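You operate a simulated robot arm through the tools that you are given. There is no shell and no other tool.

The job below is to be done with a simulated robot arm. You get a single attempt, and the scene is never put back.

Task
Put things in order on the top of the side bench. At the end: the green gasket block stands on top of the yellow small parts box; the grey short bar from the top of the side bench stands where the green gasket block stood; two of the small pleated filters from the top of the side bench are on the blue weight tray; the blue gasket block stands on top of the white light meter; whatever was shut is shut again. Leave all else as you found it, and nothing knocked over. Set down upright: small pleated filter.

It is judged by the outcome, as a careful person would: the job done as asked, and still so three seconds after it is handed in. It fails if anything else is knocked over, pushed out of place, dropped, spilled or broken.

Robot
A 7-joint arm with a two-finger gripper, fixed in place. Base frame: the origin is at the foot of the arm, x ahead of it, y to its left, z up; the work surface is at about z = 850. Lengths are in mm, angles in rad, forces in N, time in s.
With the tool pointing down near the work surface it reaches from about 340 to 720 mm from the base axis. Its first joint turns from -1.152 to 1.152 rad. Payload 2.45 kg.
The tool frame sits at the grasp point between the pads (the TCP): z along the fingers, y along the line on which they close. The tips reach 26 mm beyond it. Largest opening 96 mm; the body of the gripper starts 69 mm behind the TCP.
Orientation is that of the tool frame in the base frame, as a unit quaternion [x, y, z, w]. With the fingers straight down and closing along the base's y, the tool's x points along the base's -x, its y along +y and its z along -z.

Tools
- The arm moves only by the tool step_arm. Its arguments are lists of equal length, an entry for each row: "delta_pos": the shift along the tool's x, y, z in units of 40 mm (1.0 is 40 mm), a list of three; "rotation": the turn, a rotation vector about the tool's x, y, z in units of 6 degrees (1.0 is 6 degrees), a list of three. In form: {"delta_pos": [[dx, dy, dz], ...], "rotation": [[wx, wy, wz], ...]}. A call has 1 to 20 rows; each row shifts and turns the commanded pose from where the row before left it, along the tool's axes as they then stand. "fingers" is the opening, from 0 (shut) to 1 (fully open), set as the call begins (left out, the last holds). A call with a number of a shift or a turn outside -1 to 1 is refused whole. A row lasts 0.2 s, in which the tool goes at most 50 mm and 0.15 rad; a call with a longer step from one row to the next is refused whole, and so is a gripper value outside its range. A pose out of reach is approached as far as the arm can. The call stops where the force on the tool passes 40 N (or 10 N more than at its start, if that is more) or the arm is blocked; 0.2 s more then pass. Each finger halts on what it meets, pressing with about 32 N; the grip force reading is that of the motor and also rises with nothing between the fingers. The clock runs only during rows and for 0.2 s after the last one: add rows that do not move to give the fingers time. The reply holds the time, the measured pose of the TCP, the force on the tool along the base axes, the opening and the grip force, in the units named above and with some noise, with the torque about the TCP (base axes, N m) and any sound that the robot's microphone picked up.
- Cameras (640 x 400 px; columns grow to the right, rows downward): "scene" is fixed at [154.9, -408.3, 1401]; the picture's right is [0.74, -0.67, 0.00], its down [-0.47, -0.52, -0.71] and it looks along [0.47, 0.53, -0.71] (base axes); focal length 294 px, centre (320, 200). "wrist" rides on the gripper at [82, 3, -98] in the tool frame; the picture's right is [-0.04, 1.00, 0.00], its down [-0.73, -0.03, -0.68] and it looks along [-0.68, -0.03, 0.73] (tool axes); focal length 256 px, centre (320, 200). There is no depth. A picture from a camera that has moved, and an enlarged one, comes with that camera's place and axes in the base frame and with its lens. The place of the scene camera against the robot may be out by one fixed shift of up to 18 mm in any direction.
- get_image(camera): a new picture of that camera. No time passes.
- inspect(camera, box): a new picture of the part [left, top, right, bottom] of that camera's present view, enlarged. No time passes.
- hand_in(): hands the job in; it is judged then, once.

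Nothing tells you positions but the pictures and the camera data. Unless the task says otherwise, let go and move clear before handing in.

The tools are called by a JSON object that holds its "op" and its "data". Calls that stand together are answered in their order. step_arm: Moves the arm, as the interface text tells. Its arguments: {"type":"object","properties":{"delta_pos":{"type":"array","items":{"type":"array","items":{"type":"number"}}},"rotation":{"type":"array","items":{"type":"array","items":{"type":"number"}}},"fingers":{"type":"number"}},"required":["delta_pos","rotation"]} The other tools are called the same way: get_image (camera) takes a picture; inspect (camera, box) takes an enlarged picture of a part of a camera's view; hand_in () hands the job in.

At the start:

```text
time_s: 0.0
tcp_pos: [417.0, -104.8, 1179.4]
orientation: [0.0, 1.0, 0.0, 0.0]
contact_force: [0.5, -0.3, 0.4]
ft_torque: [0.01, 0.01, 0.01]
width: 96.3
gripper_force: 0.0
```

scene: 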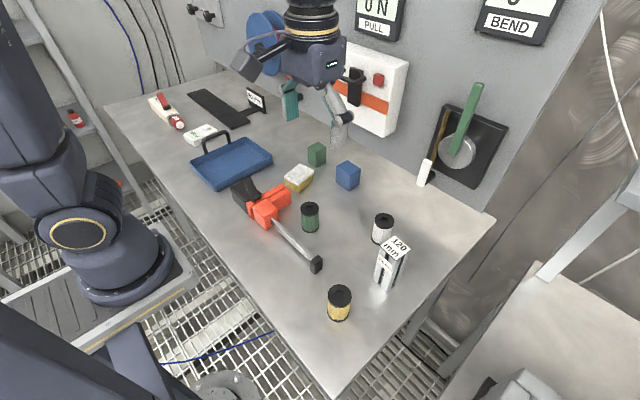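
wrist: 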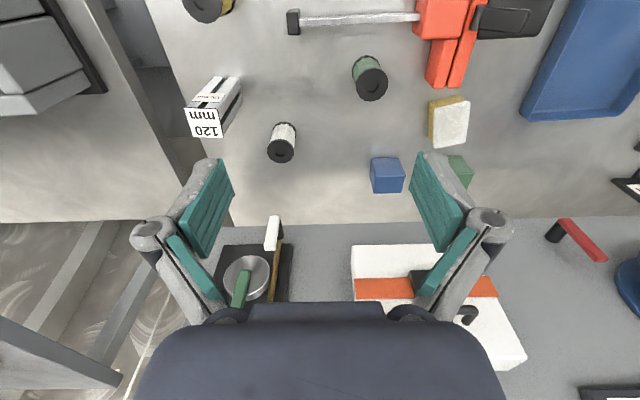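

I see a bench with a blue tray, green and blue blocks, a yellow box, several pleated filters, and a tall "120 min" object. I'll look closer before moving anything.

{"op": "inspect", "data": {"camera": "scene", "box": [220, 130, 440, 330]}}

{"op": "inspect", "data": {"camera": "scene", "box": [100, 60, 320, 200]}}

{"op": "inspect", "data": {"camera": "wrist", "box": [180, 0, 500, 200]}}

{"op": "inspect", "data": {"camera": "scene", "box": [320, 0, 540, 220]}}

```text
2.00 times, centred on (330, 230) of scene
camera zoom: at [154.9, -408.3, 1401.0], right [0.74, -0.67, 0.0], down [-0.47, -0.52, -0.71], along [0.47, 0.53, -0.71], focal length 587 px, centre (300, 140)
```

zoom: 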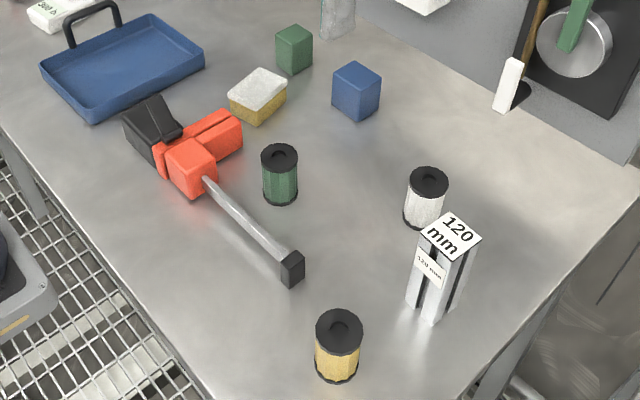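

```text
2.86 times, centred on (210, 130) of scene
camera zoom: at [154.9, -408.3, 1401.0], right [0.74, -0.67, 0.0], down [-0.47, -0.52, -0.71], along [0.47, 0.53, -0.71], focal length 839 px, centre (634, 400)
```

zoom: 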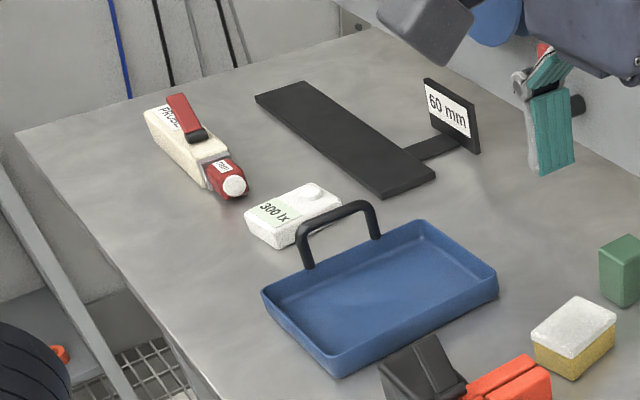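

```text
2.00 times, centred on (340, 100) of wrist
camera zoom: at [335.2, -102.6, 1277.5], right [0.04, 1.0, 0.0], down [0.73, -0.03, 0.68], along [0.68, -0.03, -0.73], focal length 512 px, centre (280, 400)
```

zoom: 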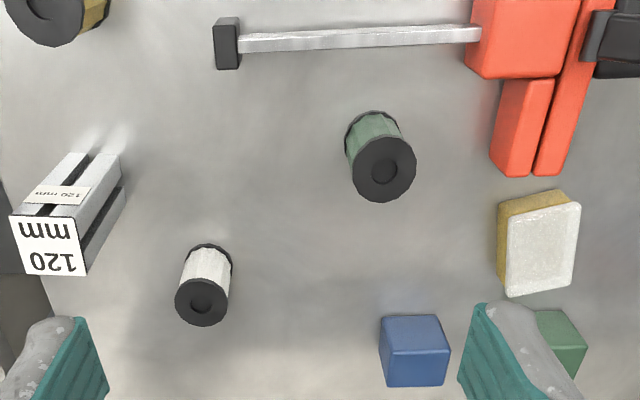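

```text
1.82 times, centred on (430, 110) of scene
camera zoom: at [154.9, -408.3, 1401.0], right [0.74, -0.67, 0.0], down [-0.47, -0.52, -0.71], along [0.47, 0.53, -0.71], focal length 534 px, centre (120, 364)
```

zoom: 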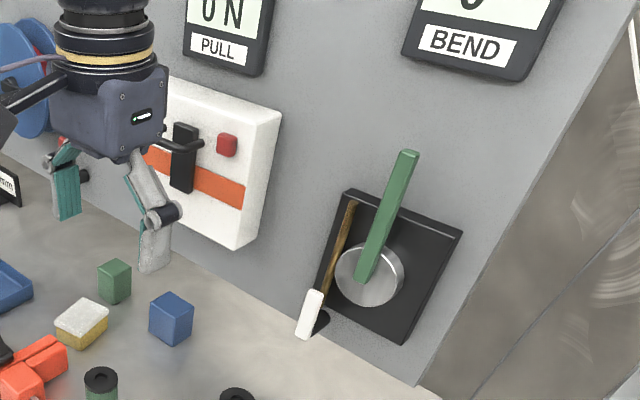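

The grey bar is the "120 mm" profile. The three filters look the same size, the light meter is the white "300 lx" unit, and the tray is the blue one with the handle. I'll move over the blocks for a closer wrist view.

{"op": "step_arm", "data": {"delta_pos": [[-0.365, 0.825, 0.245], [-0.365, 0.825, 0.245], [-0.365, 0.825, 0.245], [-0.365, 0.825, 0.245], [-0.365, 0.825, 0.245], [0, 0, 0]], "rotation": [[0, 0, 0], [0, 0, 0], [0, 0, 0], [0, 0, 0], [0, 0, 0], [0, 0, 0]], "fingers": 1.0}}

{"op": "get_image", "data": {"camera": "wrist"}}

{"op": "get_image", "data": {"camera": "scene"}}

```text
time_s: 1.4
tcp_pos: [489.7, 61.6, 1128.7]
orientation: [0.001, 1.0, 0.0, 0.0]
contact_force: [-0.3, 0.2, 0.3]
ft_torque: [-0.02, -0.02, 0.0]
width: 96.1
gripper_force: 0.0
```

```text
taken
camera wrist: at [408.6, 62.8, 1228.1], right [0.04, 1.0, 0.0], down [0.73, -0.03, 0.68], along [0.68, -0.03, -0.73], focal length 256 px, centre (320, 200)
```

wrist: 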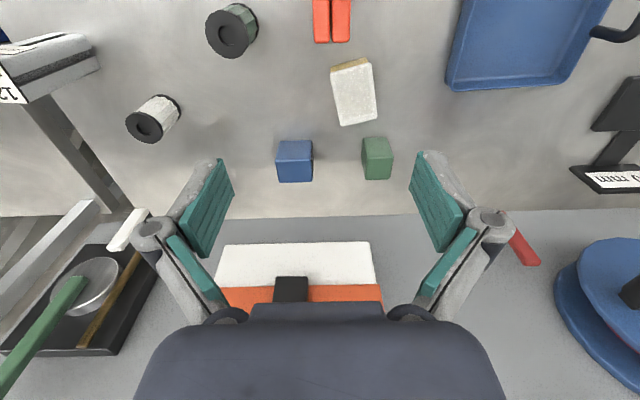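

```text
taken
```

scene: 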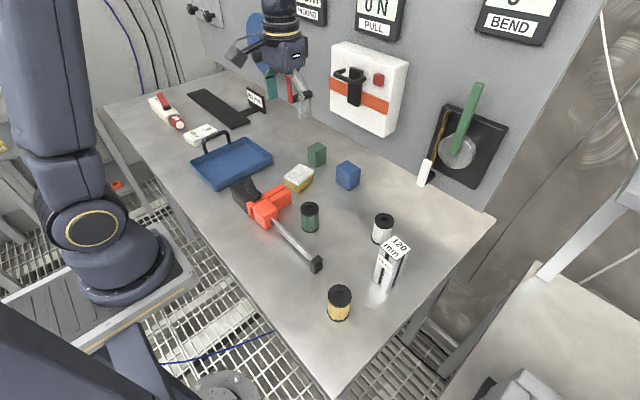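

{"op": "inspect", "data": {"camera": "wrist", "box": [240, 30, 440, 200]}}

{"op": "inspect", "data": {"camera": "scene", "box": [270, 120, 380, 220]}}

{"op": "inspect", "data": {"camera": "scene", "box": [140, 80, 280, 190]}}

{"op": "inspect", "data": {"camera": "scene", "box": [290, 190, 420, 330]}}

```text
2.35 times, centred on (340, 115) of wrist
camera zoom: at [408.6, 62.8, 1228.1], right [0.04, 1.0, 0.0], down [0.73, -0.03, 0.68], along [0.68, -0.03, -0.73], focal length 602 px, centre (273, 400)
```

zoom: 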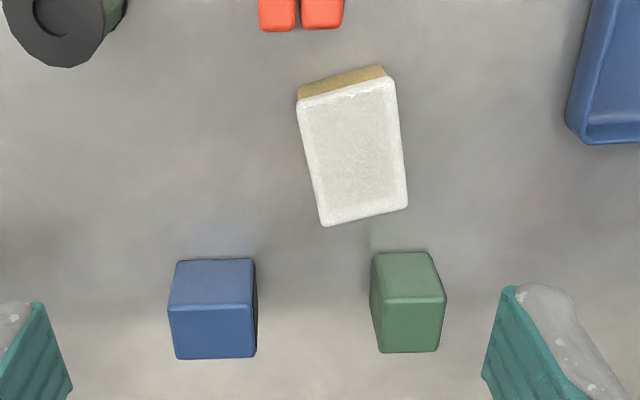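

```text
4.00 times, centred on (325, 170) of scene
camera zoom: at [154.9, -408.2, 1401.0], right [0.74, -0.67, 0.0], down [-0.47, -0.52, -0.71], along [0.47, 0.53, -0.71], focal length 1175 px, centre (300, 320)
```

zoom: 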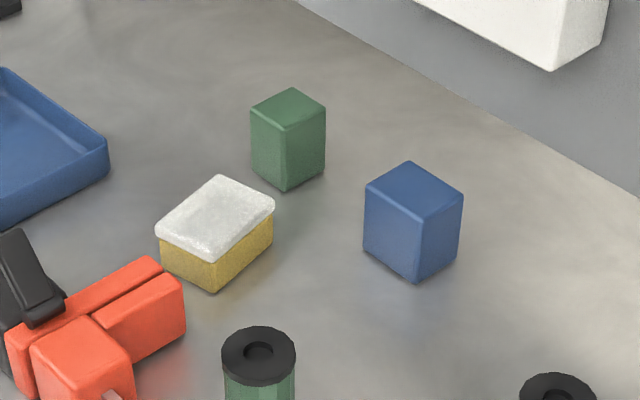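

```text
3.64 times, centred on (210, 135) of scene
camera zoom: at [154.9, -408.2, 1401.0], right [0.74, -0.67, 0.0], down [-0.47, -0.52, -0.71], along [0.47, 0.53, -0.71], focal length 1068 px, centre (720, 436)
```

zoom: 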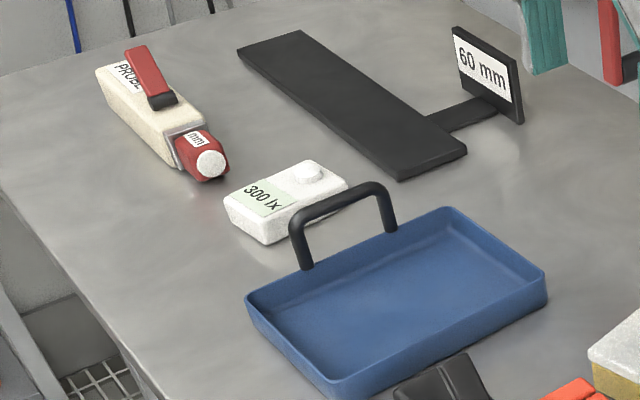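

```text
2.86 times, centred on (355, 260) of scene
camera zoom: at [154.9, -408.2, 1401.0], right [0.74, -0.67, 0.0], down [-0.47, -0.52, -0.71], along [0.47, 0.53, -0.71], focal length 839 px, centre (220, 29)
```

zoom: 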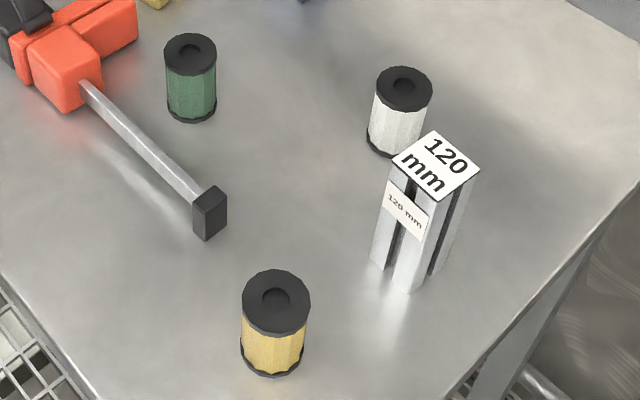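

I've measured the blocks and the yellow box from this view. Next I'll move to look at the tray and the light meter.

{"op": "step_arm", "data": {"delta_pos": [[0.389, 0.884, 0], [0.389, 0.884, 0], [0.389, 0.884, 0], [0.389, 0.884, 0], [0.389, 0.884, 0], [0.389, 0.884, 0], [0.389, 0.884, 0], [0.389, 0.884, 0], [0.389, 0.884, 0], [0, 0, 0]], "rotation": [[0, 0, 0], [0, 0, 0], [0, 0, 0], [0, 0, 0], [0, 0, 0], [0, 0, 0], [0, 0, 0], [0, 0, 0], [0, 0, 0], [0, 0, 0]]}}

{"op": "get_image", "data": {"camera": "wrist"}}

{"op": "inspect", "data": {"camera": "wrist", "box": [220, 0, 440, 140]}}

{"op": "get_image", "data": {"camera": "scene"}}

```text
time_s: 3.6
tcp_pos: [349.5, 377.8, 1129.9]
orientation: [0.0, 1.0, 0.0, 0.0]
contact_force: [0.7, 0.5, -0.3]
ft_torque: [-0.01, -0.02, 0.03]
width: 96.2
gripper_force: 0.1
```

```text
taken
camera wrist: at [268.2, 380.9, 1227.9], right [0.04, 1.0, 0.0], down [0.73, -0.03, 0.68], along [0.68, -0.03, -0.73], focal length 256 px, centre (320, 200)
```

wrist: 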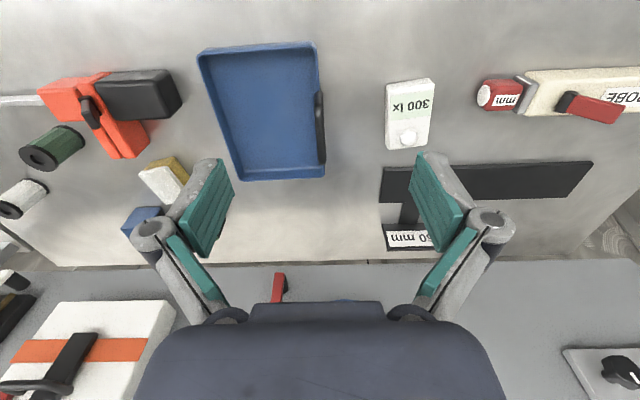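

```text
2.86 times, centred on (330, 70) of wrist
camera zoom: at [268.2, 380.9, 1227.9], right [0.04, 1.0, 0.0], down [0.73, -0.03, 0.68], along [0.68, -0.03, -0.73], focal length 731 px, centre (291, 571)
```

zoom: 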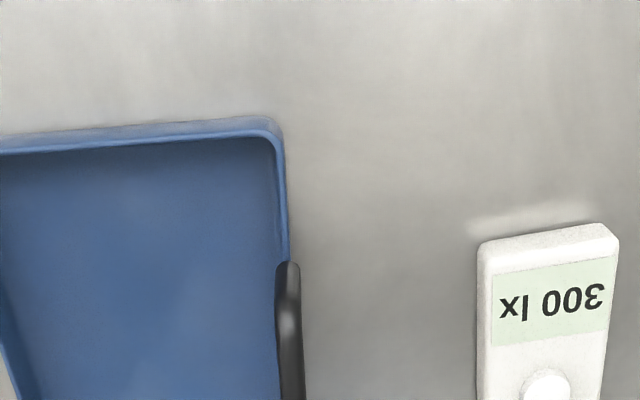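

```text
taken
```

scene: 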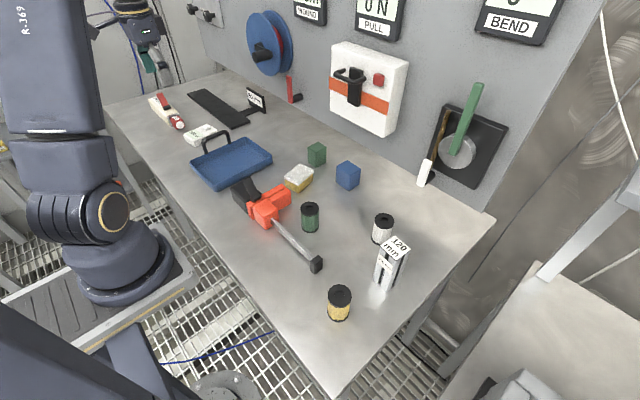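

{"op": "inspect", "data": {"camera": "wrist", "box": [360, 60, 460, 160]}}

{"op": "inspect", "data": {"camera": "wrist", "box": [180, 30, 340, 190]}}

{"op": "inspect", "data": {"camera": "scene", "box": [170, 110, 240, 155]}}

```text
4.00 times, centred on (410, 110) of wrist
camera zoom: at [268.2, 380.9, 1227.9], right [0.04, 1.0, 0.0], down [0.73, -0.03, 0.68], along [0.68, -0.03, -0.73], focal length 1024 px, centre (-40, 560)
```

zoom: 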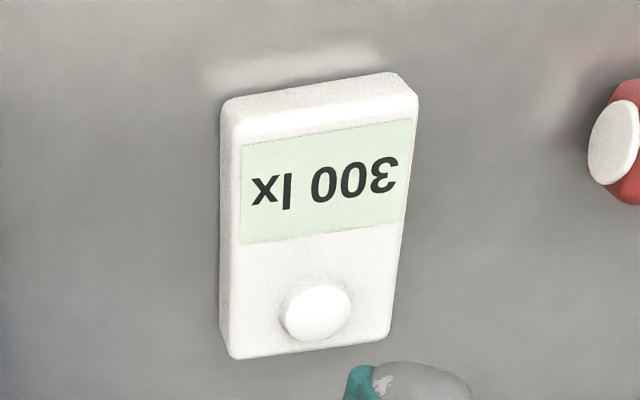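

```text
2.50 times, centred on (260, 110) of wrist
camera zoom: at [268.2, 380.9, 1227.9], right [0.04, 1.0, 0.0], down [0.73, -0.03, 0.68], along [0.68, -0.03, -0.73], focal length 640 px, centre (470, 425)
```

zoom: 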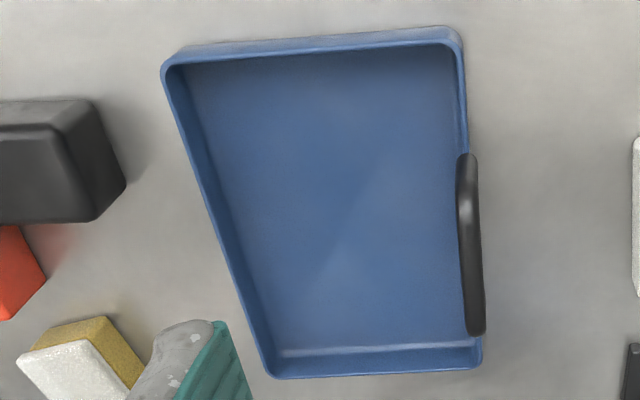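

```text
8.89 times, centred on (205, 132) of scene
camera zoom: at [154.9, -408.2, 1401.0], right [0.74, -0.67, 0.0], down [-0.47, -0.52, -0.71], along [0.47, 0.53, -0.71], focal length 2610 px, centre (1342, 800)
```

zoom: 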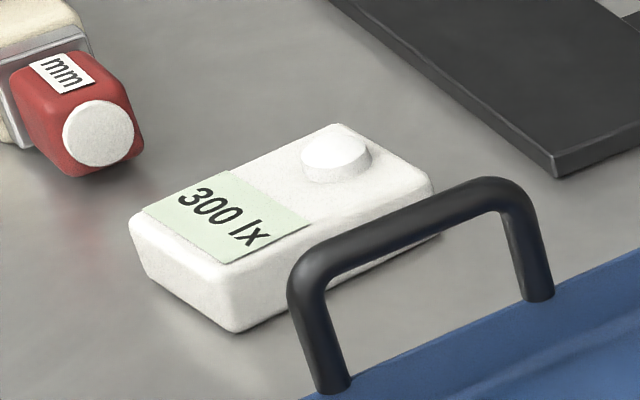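

The tray spans roughly x 343–537 and y 230–373. The meter's flat label area is near (421, 497), with a round sensor further back. The white wall box overhangs the blocks: its front is at about x 664, its underside at z 1032, and its handle sticks out. I'll therefore tilt the gripper toward the base before picking up the blocks.

{"op": "step_arm", "data": {"delta_pos": [[-0.595, -0.731, 0.25], [-0.595, -0.731, 0.25], [-0.595, -0.731, 0.25], [-0.595, -0.731, 0.25], [-0.595, -0.731, 0.25], [-0.595, -0.731, 0.25], [-0.595, -0.731, 0.25], [-0.595, -0.731, 0.25], [0, 0, 0], [0, 0, 0], [0, 0, 0], [0, 0, 0], [0, 0, 0], [0, 0, 0]], "rotation": [[0, 0, 0], [0, 0, 0], [0, 0, 0], [0, 0, 0], [0, 0, 0], [0, 0, 0], [0, 0, 0], [0, 0, 0], [0, -1, 0], [0, -1, 0], [0, -1, 0], [0, -1, 0], [0, -1, 0], [0, 0, 0]]}}

{"op": "get_image", "data": {"camera": "wrist"}}

{"op": "get_image", "data": {"camera": "scene"}}

```text
time_s: 6.6
tcp_pos: [540.6, 144.7, 1049.8]
orientation: [0.002, 0.966, 0.0, 0.259]
contact_force: [-0.4, -0.3, 0.6]
ft_torque: [-0.04, 0.0, 0.02]
width: 96.0
gripper_force: 0.1
```

```text
taken
camera wrist: at [420.3, 147.3, 1095.0], right [0.04, 1.0, 0.02], down [0.29, -0.03, 0.96], along [0.95, -0.03, -0.3], focal length 256 px, centre (320, 200)
```

wrist: 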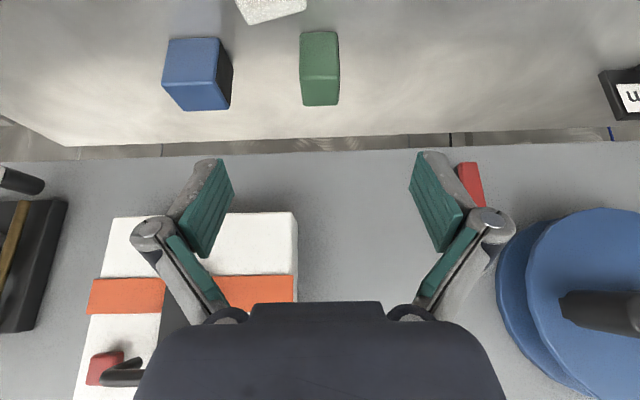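

```text
taken
```

scene: 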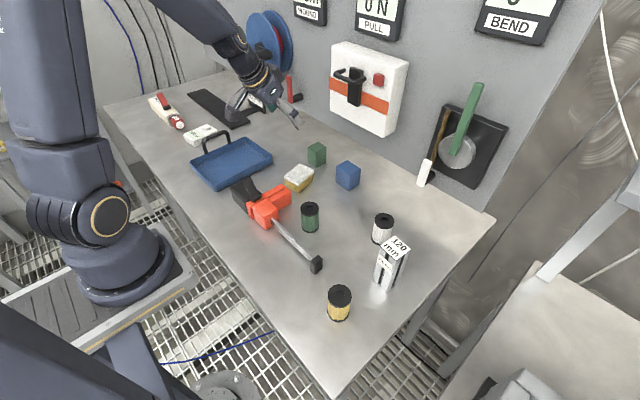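

{"op": "inspect", "data": {"camera": "wrist", "box": [140, 0, 380, 150]}}

```text
2.67 times, centred on (260, 75) of wrist
camera zoom: at [420.3, 147.3, 1095.0], right [0.04, 1.0, 0.02], down [0.29, -0.03, 0.96], along [0.95, -0.03, -0.3], focal length 683 px, centre (480, 533)
```

zoom: 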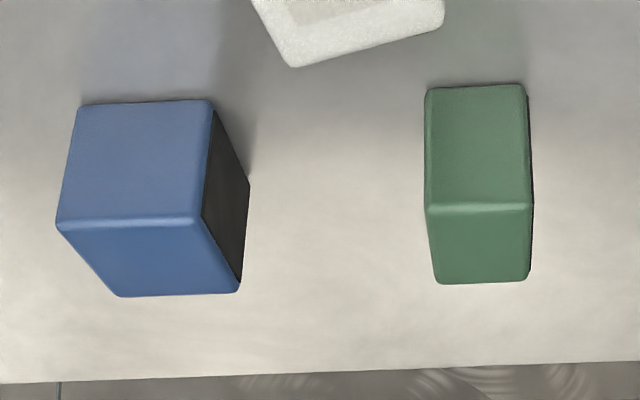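

Refined positions are: green block centred near (645, 143), 38 mm wide and 56 mm tall; blue block centred near (643, 13), 52 mm wide. I'm moving in along the tilted approach to just short of the green block.

{"op": "step_arm", "data": {"delta_pos": [[-0.26, -0.04, 0.8], [0, 0, 0.8], [0, 0, 0.8], [0, 0, 0.8], [0, 0, 0]], "rotation": [[0, 0, 0], [0, 0, 0], [0, 0, 0], [0, 0, 0], [0, 0, 0]], "fingers": 1.0}}

{"op": "get_image", "data": {"camera": "wrist"}}

{"op": "get_image", "data": {"camera": "scene"}}

```text
time_s: 7.8
tcp_pos: [613.1, 144.2, 943.6]
orientation: [0.0, 0.966, 0.0, 0.259]
contact_force: [0.1, 0.4, 0.3]
ft_torque: [0.0, -0.01, -0.02]
width: 95.9
gripper_force: 0.0
```

```text
taken
camera wrist: at [493.2, 145.8, 989.5], right [0.04, 1.0, 0.02], down [0.3, -0.03, 0.95], along [0.95, -0.03, -0.3], focal length 256 px, centre (320, 200)
```

wrist: 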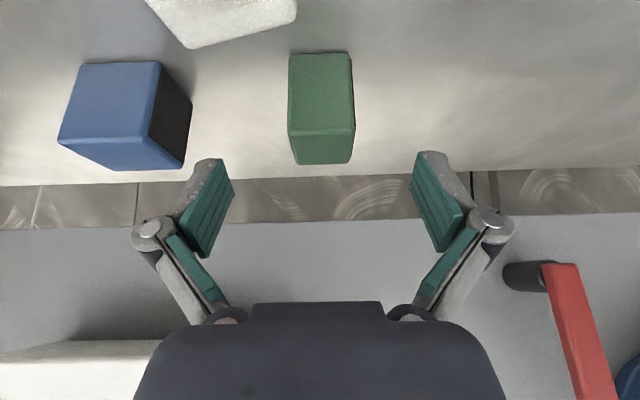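

```text
taken
```

scene: 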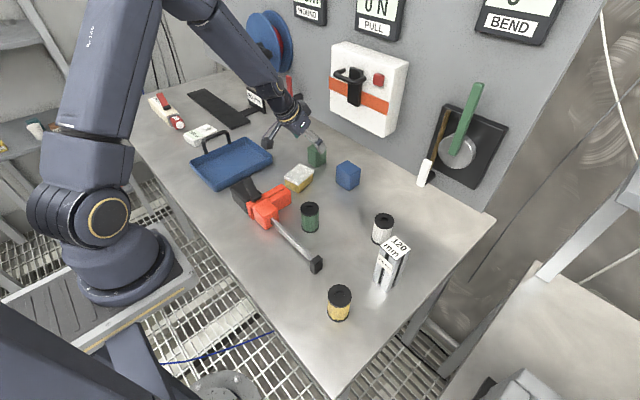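

The fingers straddle the green block well and nothing is close to the wall fittings. I'm going in for the final approach.

{"op": "step_arm", "data": {"delta_pos": [[-0.01, -0.012, 0.52], [-0.01, -0.012, 0.52], [0, 0, 0.52], [0, 0, 0]], "rotation": [[0, 0, 0], [0, 0, 0], [0, 0, 0], [0, 0, 0]]}}

{"op": "get_image", "data": {"camera": "wrist"}}

```text
time_s: 8.8
tcp_pos: [644.7, 142.1, 890.9]
orientation: [0.0, 0.966, -0.001, 0.259]
contact_force: [-0.8, 0.6, -0.1]
ft_torque: [-0.02, -0.01, -0.02]
width: 96.1
gripper_force: 0.2
```

```text
taken
camera wrist: at [525.2, 144.9, 935.5], right [0.04, 1.0, 0.02], down [0.3, -0.03, 0.95], along [0.95, -0.03, -0.3], focal length 256 px, centre (320, 200)
```

wrist: 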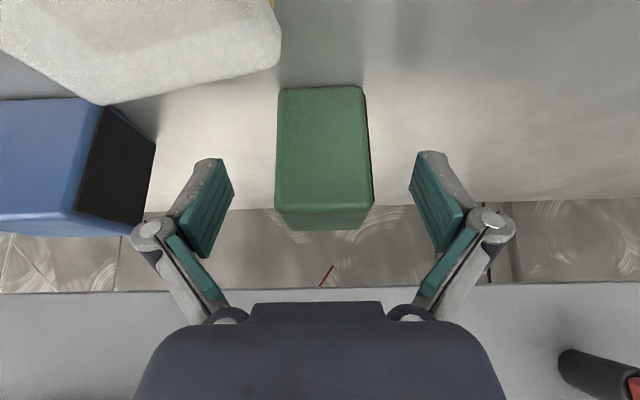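

The green block is centred between the pads, so I'll close the gripper.

{"op": "step_arm", "data": {"delta_pos": [[0, 0, 0], [0, 0, 0], [0, 0, 0], [0, 0, 0], [0, 0, 0], [0, 0, 0]], "rotation": [[0, 0, 0], [0, 0, 0], [0, 0, 0], [0, 0, 0], [0, 0, 0], [0, 0, 0]], "fingers": 0.0}}

{"op": "get_image", "data": {"camera": "wrist"}}

```text
time_s: 10.2
tcp_pos: [644.5, 141.7, 891.7]
orientation: [0.0, 0.966, 0.0, 0.26]
contact_force: [0.1, 0.7, 2.1]
ft_torque: [0.06, 0.03, -0.03]
width: 39.5
gripper_force: 32.4
```

```text
taken
camera wrist: at [525.1, 144.8, 935.7], right [0.04, 1.0, 0.02], down [0.3, -0.03, 0.95], along [0.95, -0.03, -0.3], focal length 256 px, centre (320, 200)
```

wrist: 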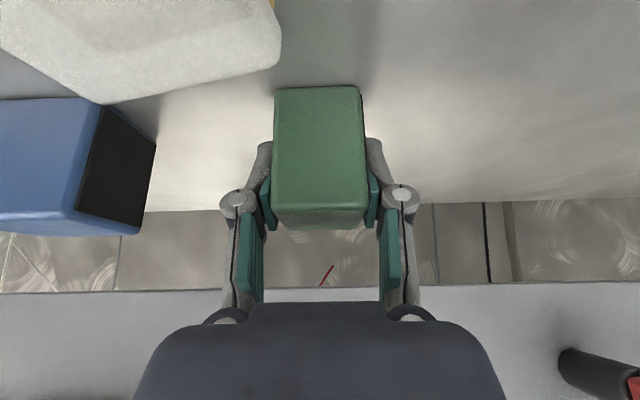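

The gripper holds the green block at 39.5 mm. I'll lift it straight up and carry it over the yellow box.

{"op": "step_arm", "data": {"delta_pos": [[-0.125, 0, -0.2165], [-0.375, 0, -0.65], [-0.375, 0, -0.65], [0, 0, 0], [0.736, -0.32, -0.425], [0.736, -0.32, -0.425], [0.736, -0.32, -0.425], [0, 0, 0]], "rotation": [[0, 0, 0], [0, 0, 0], [0, 0, 0], [0, 0, 0], [0, 0, 0], [0, 0, 0], [0, 0, 0], [0, 0, 0]], "fingers": 0.0}}

{"op": "get_image", "data": {"camera": "wrist"}}

{"op": "inspect", "data": {"camera": "scene", "box": [230, 100, 390, 220]}}

```text
time_s: 12.0
tcp_pos: [543.1, 104.8, 960.7]
orientation: [0.0, 0.966, 0.0, 0.26]
contact_force: [0.2, 0.5, -0.8]
ft_torque: [0.02, 0.0, 0.01]
width: 0.0
gripper_force: 28.0
```

```text
taken
camera wrist: at [422.9, 106.4, 1004.5], right [0.04, 1.0, 0.02], down [0.3, -0.03, 0.95], along [0.95, -0.03, -0.3], focal length 256 px, centre (320, 200)
```

wrist: 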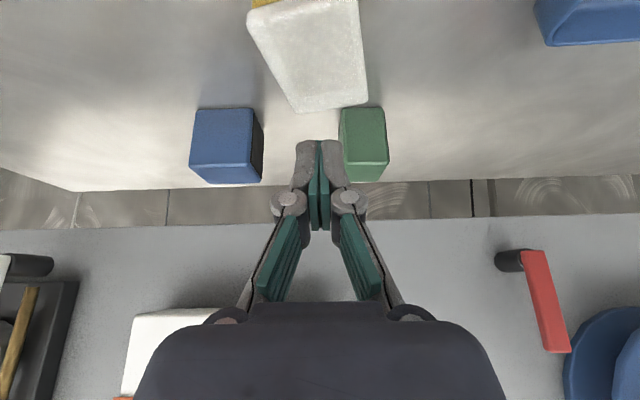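

```text
3.33 times, centred on (310, 160) of scene
camera zoom: at [154.9, -408.3, 1401.0], right [0.74, -0.67, 0.0], down [-0.47, -0.52, -0.71], along [0.47, 0.53, -0.71], focal length 979 px, centre (353, 333)
```

zoom: 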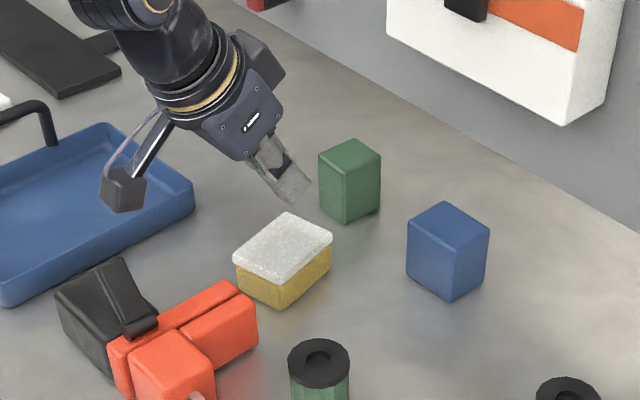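

The gripper came away empty at 0 mm: the green block slipped out and is still standing near its place. I'll inspect exactly where it is now.

{"op": "inspect", "data": {"camera": "wrist", "box": [180, 80, 420, 200]}}

{"op": "inspect", "data": {"camera": "scene", "box": [270, 120, 380, 220]}}

```text
2.67 times, centred on (300, 140) of wrist
camera zoom: at [422.9, 106.4, 1004.5], right [0.04, 1.0, 0.02], down [0.3, -0.03, 0.95], along [0.95, -0.03, -0.3], focal length 683 px, centre (373, 360)
```

zoom: 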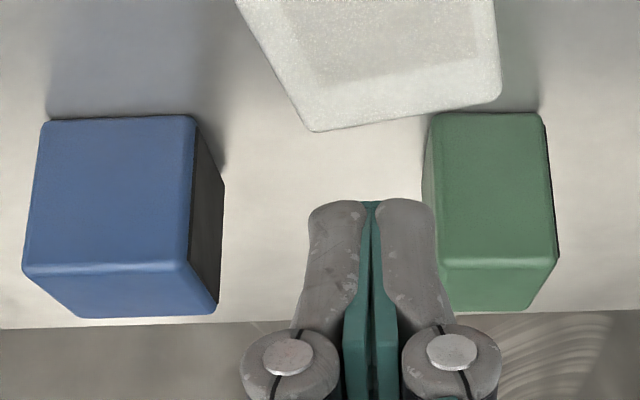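

```text
4.00 times, centred on (325, 170) of scene
camera zoom: at [154.9, -408.3, 1401.0], right [0.74, -0.67, 0.0], down [-0.47, -0.52, -0.71], along [0.47, 0.53, -0.71], focal length 1175 px, centre (300, 320)
```

zoom: 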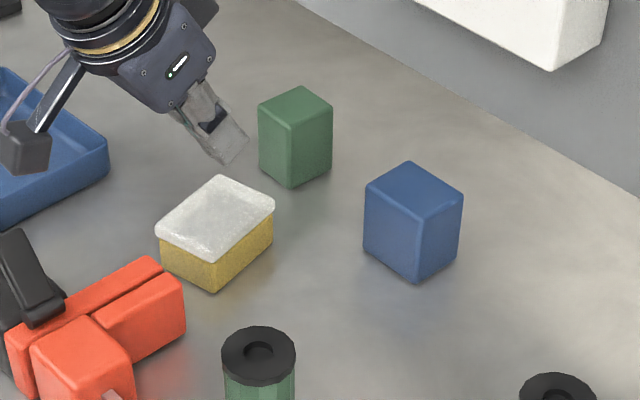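

The green block slid about 6 mm toward the wall and is still upright. My grip was too high on it, so I'll retry lower, at z ≈ 882, centred on its new place (651, 142), and lift very slowly.

{"op": "step_arm", "data": {"delta_pos": [[0, 0, 0], [0, 0, 0], [0, 0, 0], [0, 0, 0], [0, 0, 0], [-0.467, 0.313, 0.356], [-0.467, 0.313, 0.356], [-0.467, 0.313, 0.356], [0, 0, 0]], "rotation": [[0, 0, 0], [0, 0, 0], [0, 0, 0], [0, 0, 0], [0, 0, 0], [0, 0, 0], [0, 0, 0], [0, 0, 0], [0, 0, 0]], "fingers": 1.0}}

{"op": "inspect", "data": {"camera": "wrist", "box": [200, 0, 440, 250]}}

```text
time_s: 14.0
tcp_pos: [614.3, 141.7, 951.9]
orientation: [0.001, 0.966, 0.0, 0.258]
contact_force: [-1.5, -0.4, -0.8]
ft_torque: [0.0, 0.01, 0.02]
width: 95.9
gripper_force: 0.0
```

```text
1.60 times, centred on (320, 125) of wrist
camera zoom: at [494.2, 144.2, 996.2], right [0.04, 1.0, 0.02], down [0.3, -0.03, 0.95], along [0.95, -0.03, -0.3], focal length 410 px, centre (320, 320)
```

zoom: 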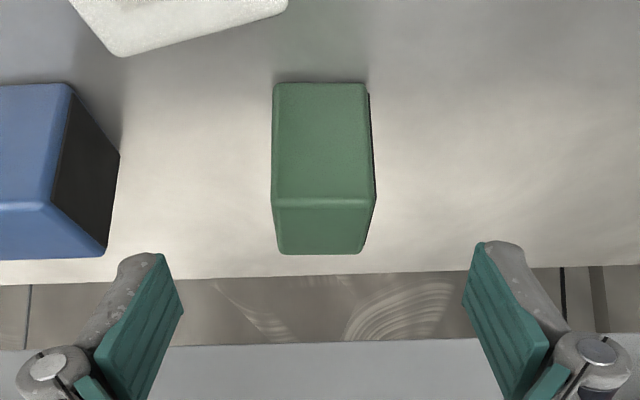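

{"op": "step_arm", "data": {"delta_pos": [[0.008, 0.005, 0.497], [0.008, 0.005, 0.497], [0.008, 0.005, 0.497], [0.008, 0.005, 0.497], [0, 0, 0]], "rotation": [[0, 0, 0], [0, 0, 0], [0, 0, 0], [0, 0, 0], [0, 0, 0]]}}

{"op": "get_image", "data": {"camera": "wrist"}}

{"op": "inspect", "data": {"camera": "scene", "box": [250, 90, 390, 200]}}

```text
time_s: 15.2
tcp_pos: [651.8, 142.1, 883.1]
orientation: [0.001, 0.966, 0.0, 0.259]
contact_force: [0.6, -0.3, 0.3]
ft_torque: [0.01, 0.0, 0.0]
width: 96.2
gripper_force: 0.0
```

```text
taken
camera wrist: at [532.2, 144.0, 927.2], right [0.04, 1.0, 0.02], down [0.3, -0.03, 0.95], along [0.95, -0.03, -0.3], focal length 256 px, centre (320, 200)
```

wrist: 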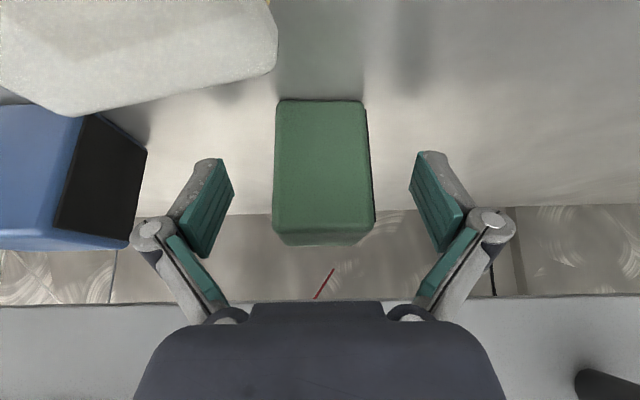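

```text
3.64 times, centred on (320, 145) of scene
camera zoom: at [154.9, -408.3, 1401.0], right [0.74, -0.67, 0.0], down [-0.47, -0.52, -0.71], along [0.47, 0.53, -0.71], focal length 1068 px, centre (320, 400)
```

zoom: 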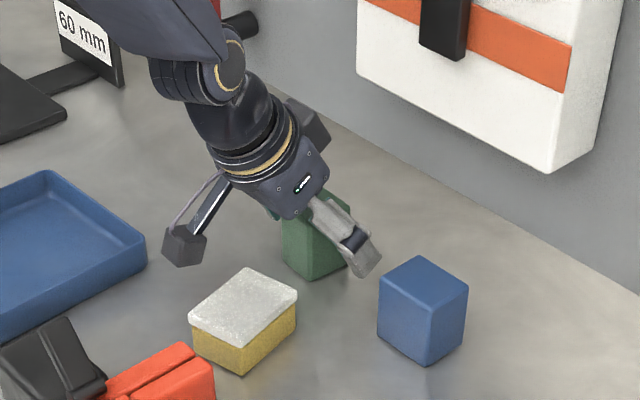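

{"op": "step_arm", "data": {"delta_pos": [[0, 0, 0], [0, 0, 0], [0, 0, 0], [0, 0, 0], [0, 0, 0], [0, 0, 0], [0, 0, 0], [0, 0, 0]], "rotation": [[0, 0, 0], [0, 0, 0], [0, 0, 0], [0, 0, 0], [0, 0, 0], [0, 0, 0], [0, 0, 0], [0, 0, 0]], "fingers": 0.0}}

{"op": "get_image", "data": {"camera": "wrist"}}

{"op": "inspect", "data": {"camera": "scene", "box": [270, 120, 380, 200]}}

```text
time_s: 17.0
tcp_pos: [651.4, 142.8, 883.1]
orientation: [0.001, 0.966, 0.0, 0.259]
contact_force: [-0.1, 1.7, 3.9]
ft_torque: [0.14, 0.05, 0.02]
width: 39.3
gripper_force: 32.2
```

```text
taken
camera wrist: at [532.2, 144.2, 927.6], right [0.04, 1.0, 0.02], down [0.3, -0.03, 0.95], along [0.95, -0.03, -0.3], focal length 256 px, centre (320, 200)
```

wrist: 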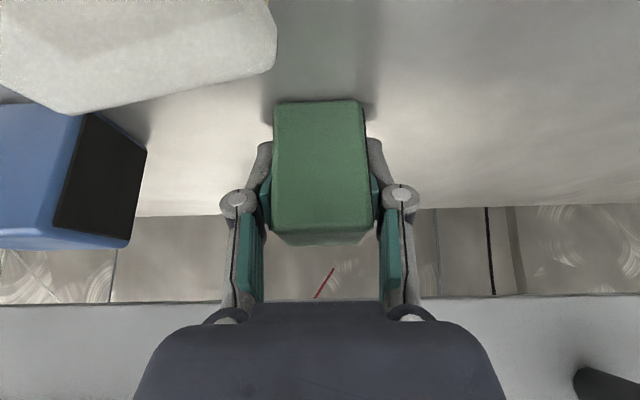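

```text
5.00 times, centred on (325, 160) of scene
camera zoom: at [154.8, -408.3, 1401.0], right [0.74, -0.67, 0.0], down [-0.47, -0.52, -0.71], along [0.47, 0.53, -0.71], focal length 1468 px, centre (295, 400)
```

zoom: 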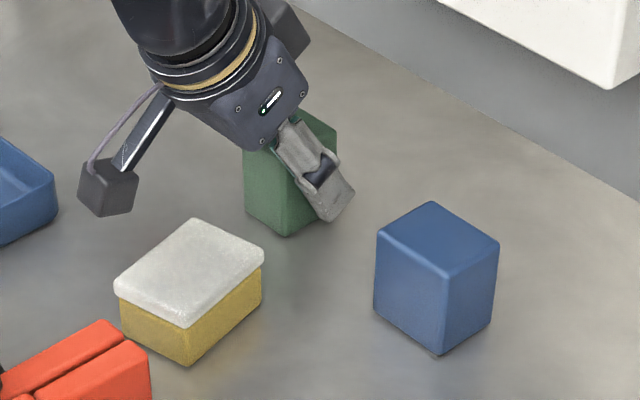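

The grip is at 39.3 mm. Now I'll do a slow test lift of about 15 mm.

{"op": "step_arm", "data": {"delta_pos": [[-0.0375, 0, -0.065], [-0.0375, 0, -0.065], [-0.0375, 0, -0.065], [-0.0375, 0, -0.065], [-0.0375, 0, -0.065]], "rotation": [[0, 0, 0], [0, 0, 0], [0, 0, 0], [0, 0, 0], [0, 0, 0]]}}

{"op": "get_image", "data": {"camera": "wrist"}}

{"op": "inspect", "data": {"camera": "scene", "box": [270, 120, 380, 200]}}

```text
time_s: 18.2
tcp_pos: [652.0, 143.4, 897.0]
orientation: [0.0, 0.966, 0.0, 0.259]
contact_force: [-0.3, 0.5, -2.0]
ft_torque: [0.0, -0.01, 0.0]
width: 39.0
gripper_force: 31.9
```

```text
taken
camera wrist: at [531.7, 144.4, 942.3], right [0.04, 1.0, 0.02], down [0.3, -0.03, 0.95], along [0.95, -0.03, -0.3], focal length 256 px, centre (320, 200)
```

wrist: 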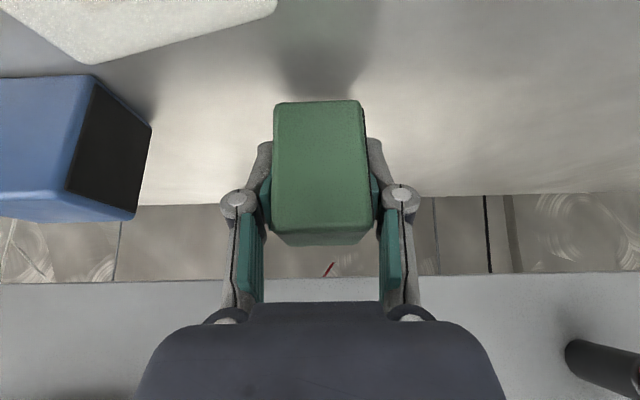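

```text
5.00 times, centred on (325, 160) of scene
camera zoom: at [154.9, -408.3, 1401.0], right [0.74, -0.67, 0.0], down [-0.47, -0.52, -0.71], along [0.47, 0.53, -0.71], focal length 1468 px, centre (295, 400)
```

zoom: 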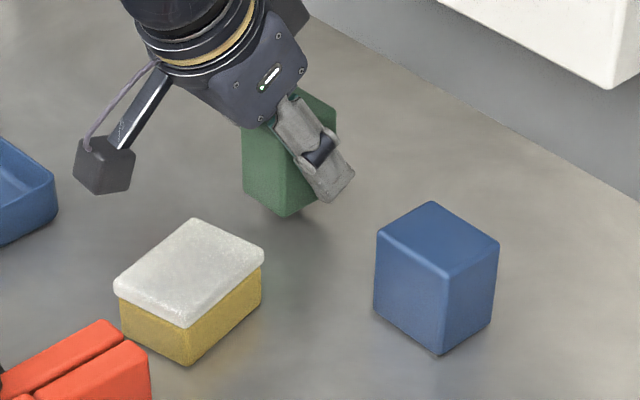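

The block is held firmly and rises with the gripper (about 2 N), so the earlier slip was probably from lifting too fast. I'll continue slowly up and over to the yellow box.

{"op": "step_arm", "data": {"delta_pos": [[-0.0625, 0, -0.108], [-0.0875, 0, -0.1516], [-0.1, 0, -0.1732], [-0.1, 0, -0.1732], [-0.1, 0, -0.1732], [-0.1, 0, -0.1732], [-0.075, 0, -0.13], [0, 0, 0]], "rotation": [[0, 0, 0], [0, 0, 0], [0, 0, 0], [0, 0, 0], [0, 0, 0], [0, 0, 0], [0, 0, 0], [0, 0, 0]]}}

```text
time_s: 20.0
tcp_pos: [651.4, 143.5, 947.8]
orientation: [0.001, 0.966, 0.0, 0.259]
contact_force: [-0.6, -0.8, -0.9]
ft_torque: [0.02, -0.01, 0.02]
width: 39.2
gripper_force: 32.2
```

{"op": "step_arm", "data": {"delta_pos": [[0.0901, -0.0385, -0.052], [0.1802, -0.0769, -0.104], [0.1802, -0.0769, -0.104], [0.1802, -0.0769, -0.104], [0.1802, -0.0769, -0.104], [0.1802, -0.0769, -0.104], [0.1802, -0.0769, -0.104], [0.1802, -0.0769, -0.104], [0.1802, -0.0769, -0.104], [0.1802, -0.0769, -0.104], [0.1802, -0.0769, -0.104], [0.1802, -0.0769, -0.104], [0.1802, -0.0769, -0.104], [0.0901, -0.0385, -0.052], [0, 0, 0]], "rotation": [[0, 0, 0], [0, 0, 0], [0, 0, 0], [0, 0, 0], [0, 0, 0], [0, 0, 0], [0, 0, 0], [0, 0, 0], [0, 0, 0], [0, 0, 0], [0, 0, 0], [0, 0, 0], [0, 0, 0], [0, 0, 0], [0, 0, 0]]}}

{"op": "get_image", "data": {"camera": "wrist"}}

{"op": "inspect", "data": {"camera": "scene", "box": [240, 120, 380, 220]}}

```text
time_s: 23.2
tcp_pos: [542.6, 102.0, 947.7]
orientation: [0.0, 0.966, 0.0, 0.259]
contact_force: [-1.2, 0.5, -0.9]
ft_torque: [0.04, 0.02, -0.01]
width: 39.5
gripper_force: 31.7
```

```text
taken
camera wrist: at [423.5, 104.6, 992.3], right [0.04, 1.0, 0.02], down [0.3, -0.03, 0.95], along [0.95, -0.03, -0.3], focal length 256 px, centre (320, 200)
```

wrist: 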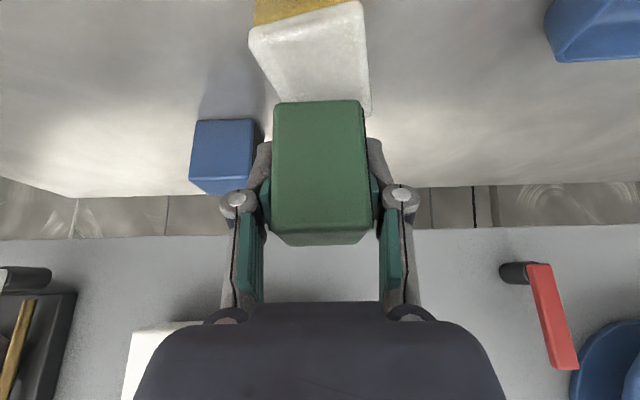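

```text
4.00 times, centred on (310, 170) of scene
camera zoom: at [154.9, -408.3, 1401.0], right [0.74, -0.67, 0.0], down [-0.47, -0.52, -0.71], along [0.47, 0.53, -0.71], focal length 1175 px, centre (360, 320)
```

zoom: 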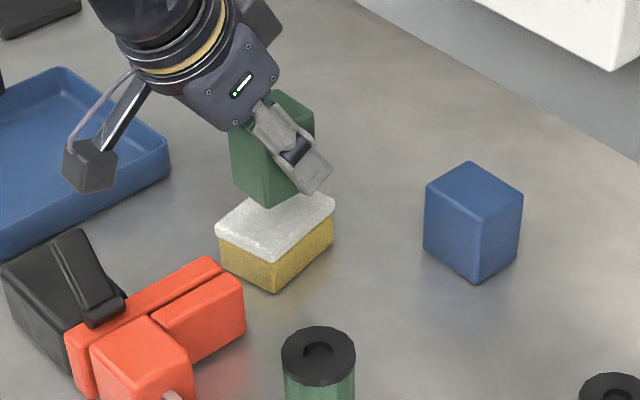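

The block is centred over the yellow box. I'll lower it in small steps and watch for contact.

{"op": "step_arm", "data": {"delta_pos": [[0.075, 0, 0.13], [0.1, 0, 0.1732], [0.1, 0, 0.1732], [0.0375, 0, 0.065], [0, 0, 0]], "rotation": [[0, 0, 0], [0, 0, 0], [0, 0, 0], [0, 0, 0], [0, 0, 0]]}}

{"op": "inspect", "data": {"camera": "scene", "box": [270, 140, 350, 210]}}

```text
time_s: 24.4
tcp_pos: [544.9, 102.9, 923.4]
orientation: [0.0, 0.965, 0.001, 0.26]
contact_force: [-3.6, -0.5, 22.6]
ft_torque: [0.02, 0.25, -0.02]
width: 39.3
gripper_force: 32.2
```

```text
5.71 times, centred on (310, 175) of scene
camera zoom: at [154.4, -408.4, 1401.0], right [0.74, -0.67, 0.0], down [-0.47, -0.52, -0.71], along [0.47, 0.53, -0.71], focal length 1678 px, centre (377, 343)
```

zoom: 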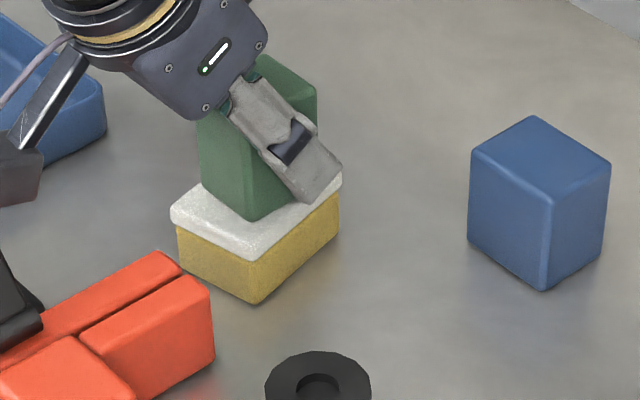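

Contact came at TCP z ≈ 923 with 22 N, so the box top is slightly higher than I estimated. I'll ease up a little before releasing.

{"op": "step_arm", "data": {"delta_pos": [[-0.0125, 0, -0.0217], [0, 0, 0]], "rotation": [[0, 0, 0], [0, 0, 0]]}}

```text
time_s: 25.0
tcp_pos: [543.3, 102.8, 924.2]
orientation: [0.0, 0.965, 0.0, 0.261]
contact_force: [5.4, 0.5, 13.2]
ft_torque: [0.03, -0.28, -0.02]
width: 39.4
gripper_force: 32.4
```

{"op": "step_arm", "data": {"delta_pos": [[-0.0125, 0, -0.0217], [0, 0, 0]], "rotation": [[0, 0, 0], [0, 0, 0]]}}

{"op": "get_image", "data": {"camera": "wrist"}}

```text
time_s: 25.6
tcp_pos: [542.1, 102.4, 923.5]
orientation: [0.0, 0.966, -0.001, 0.259]
contact_force: [1.8, -0.4, 6.9]
ft_torque: [0.07, -0.2, 0.01]
width: 39.5
gripper_force: 31.8
```

```text
taken
camera wrist: at [422.9, 104.4, 969.2], right [0.04, 1.0, 0.02], down [0.3, -0.03, 0.95], along [0.95, -0.03, -0.3], focal length 256 px, centre (320, 200)
```

wrist: 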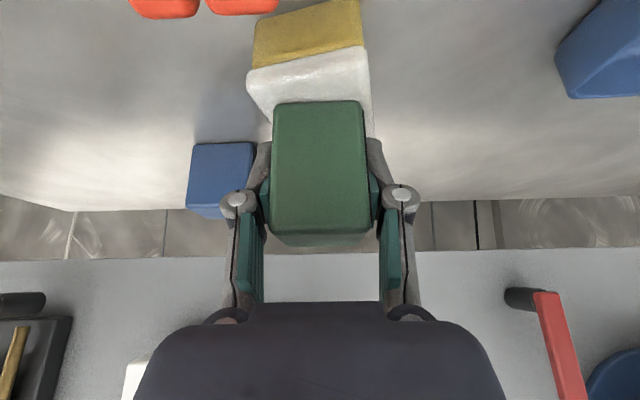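

{"op": "step_arm", "data": {"delta_pos": [[-0.006, 0, -0.011], [0, 0, 0], [0, 0, 0]], "rotation": [[0, 0, 0], [0, 0, 0], [0, 0, 0]]}}

{"op": "step_arm", "data": {"delta_pos": [[0, 0, 0], [0, 0, 0], [0, 0, 0], [0, 0, 0], [0, 0, 0], [0, 0, 0]], "rotation": [[0, 0, 0], [0, 0, 0], [0, 0, 0], [0, 0, 0], [0, 0, 0], [0, 0, 0]], "fingers": 1.0}}

{"op": "get_image", "data": {"camera": "wrist"}}

{"op": "inspect", "data": {"camera": "scene", "box": [250, 120, 370, 220]}}

```text
time_s: 26.4
tcp_pos: [542.5, 103.2, 923.8]
orientation: [0.0, 0.966, 0.0, 0.258]
contact_force: [-0.4, 0.4, -0.9]
ft_torque: [0.02, 0.0, -0.01]
width: 39.3
gripper_force: 32.0
```

```text
time_s: 27.8
tcp_pos: [542.4, 102.8, 925.3]
orientation: [0.0, 0.966, 0.0, 0.259]
contact_force: [-0.2, -0.6, 0.0]
ft_torque: [0.03, -0.01, -0.01]
width: 95.9
gripper_force: 0.0
```

```text
taken
camera wrist: at [423.6, 104.5, 969.9], right [0.04, 1.0, 0.02], down [0.3, -0.03, 0.95], along [0.95, -0.03, -0.3], focal length 256 px, centre (320, 200)
```

wrist: 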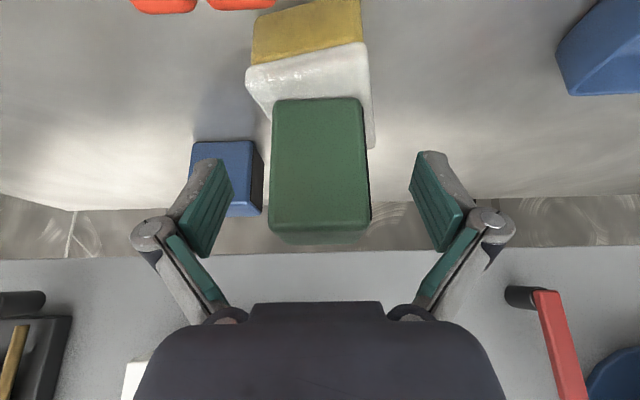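

```text
4.00 times, centred on (310, 170) of scene
camera zoom: at [154.9, -408.3, 1401.0], right [0.74, -0.67, 0.0], down [-0.47, -0.52, -0.71], along [0.47, 0.53, -0.71], focal length 1175 px, centre (360, 320)
```

zoom: 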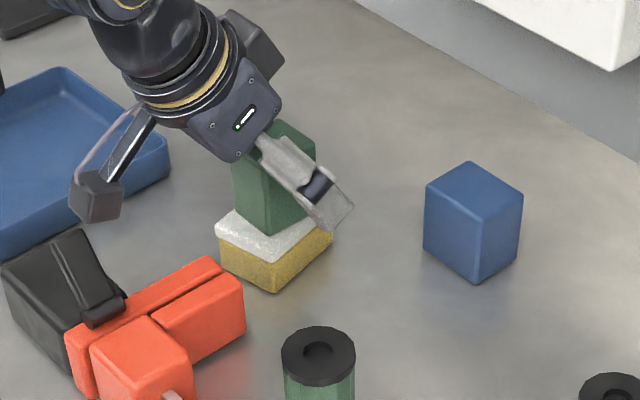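

The green block stands on the yellow box. I'm retracting back along the fingers, then shifting over in front of the blue block.

{"op": "step_arm", "data": {"delta_pos": [[0, 0, -0.4], [0, 0, -0.7], [0, 0, -0.7], [0, 0, -0.7], [0, 0, 0]], "rotation": [[0, 0, 0], [0, 0, 0], [0, 0, 0], [0, 0, 0], [0, 0, 0]]}}

{"op": "step_arm", "data": {"delta_pos": [[0, -0.75, 0], [0, -0.75, 0], [0, -0.75, 0], [-0.413, 0, 0.672], [-0.413, 0, 0.672], [-0.413, 0, 0.672], [-0.413, 0, 0.672], [0, 0, 0]], "rotation": [[0, 0, 0], [0, 0, 0], [0, 0, 0], [0, 0, 0], [0, 0, 0], [0, 0, 0], [0, 0, 0], [0, 0, 0]], "fingers": 0.85}}

{"op": "get_image", "data": {"camera": "wrist"}}

{"op": "get_image", "data": {"camera": "scene"}}

```text
time_s: 29.0
tcp_pos: [493.6, 100.7, 1011.3]
orientation: [0.0, 0.966, 0.0, 0.259]
contact_force: [0.6, 0.8, -0.6]
ft_torque: [0.02, -0.01, 0.0]
width: 96.0
gripper_force: 0.0
```

```text
time_s: 30.8
tcp_pos: [604.5, 12.5, 951.5]
orientation: [0.001, 0.966, 0.0, 0.259]
contact_force: [-0.7, 0.2, 0.4]
ft_torque: [-0.07, -0.03, -0.01]
width: 81.5
gripper_force: 0.2
```

```text
taken
camera wrist: at [484.9, 14.3, 996.2], right [0.04, 1.0, 0.02], down [0.3, -0.03, 0.95], along [0.95, -0.03, -0.3], focal length 256 px, centre (320, 200)
```

wrist: 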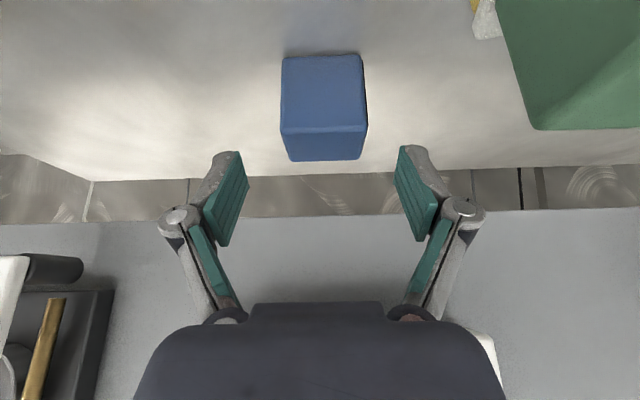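

```text
taken
```

scene: 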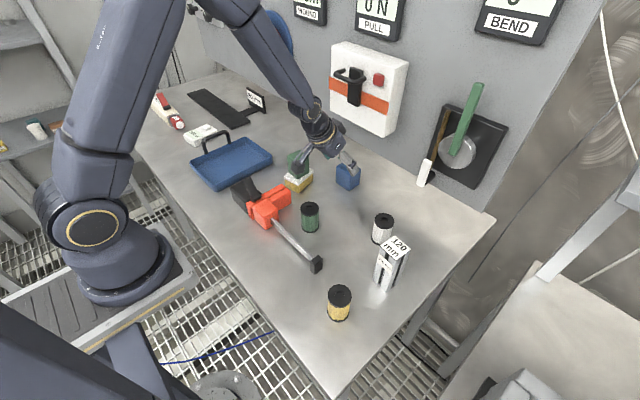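

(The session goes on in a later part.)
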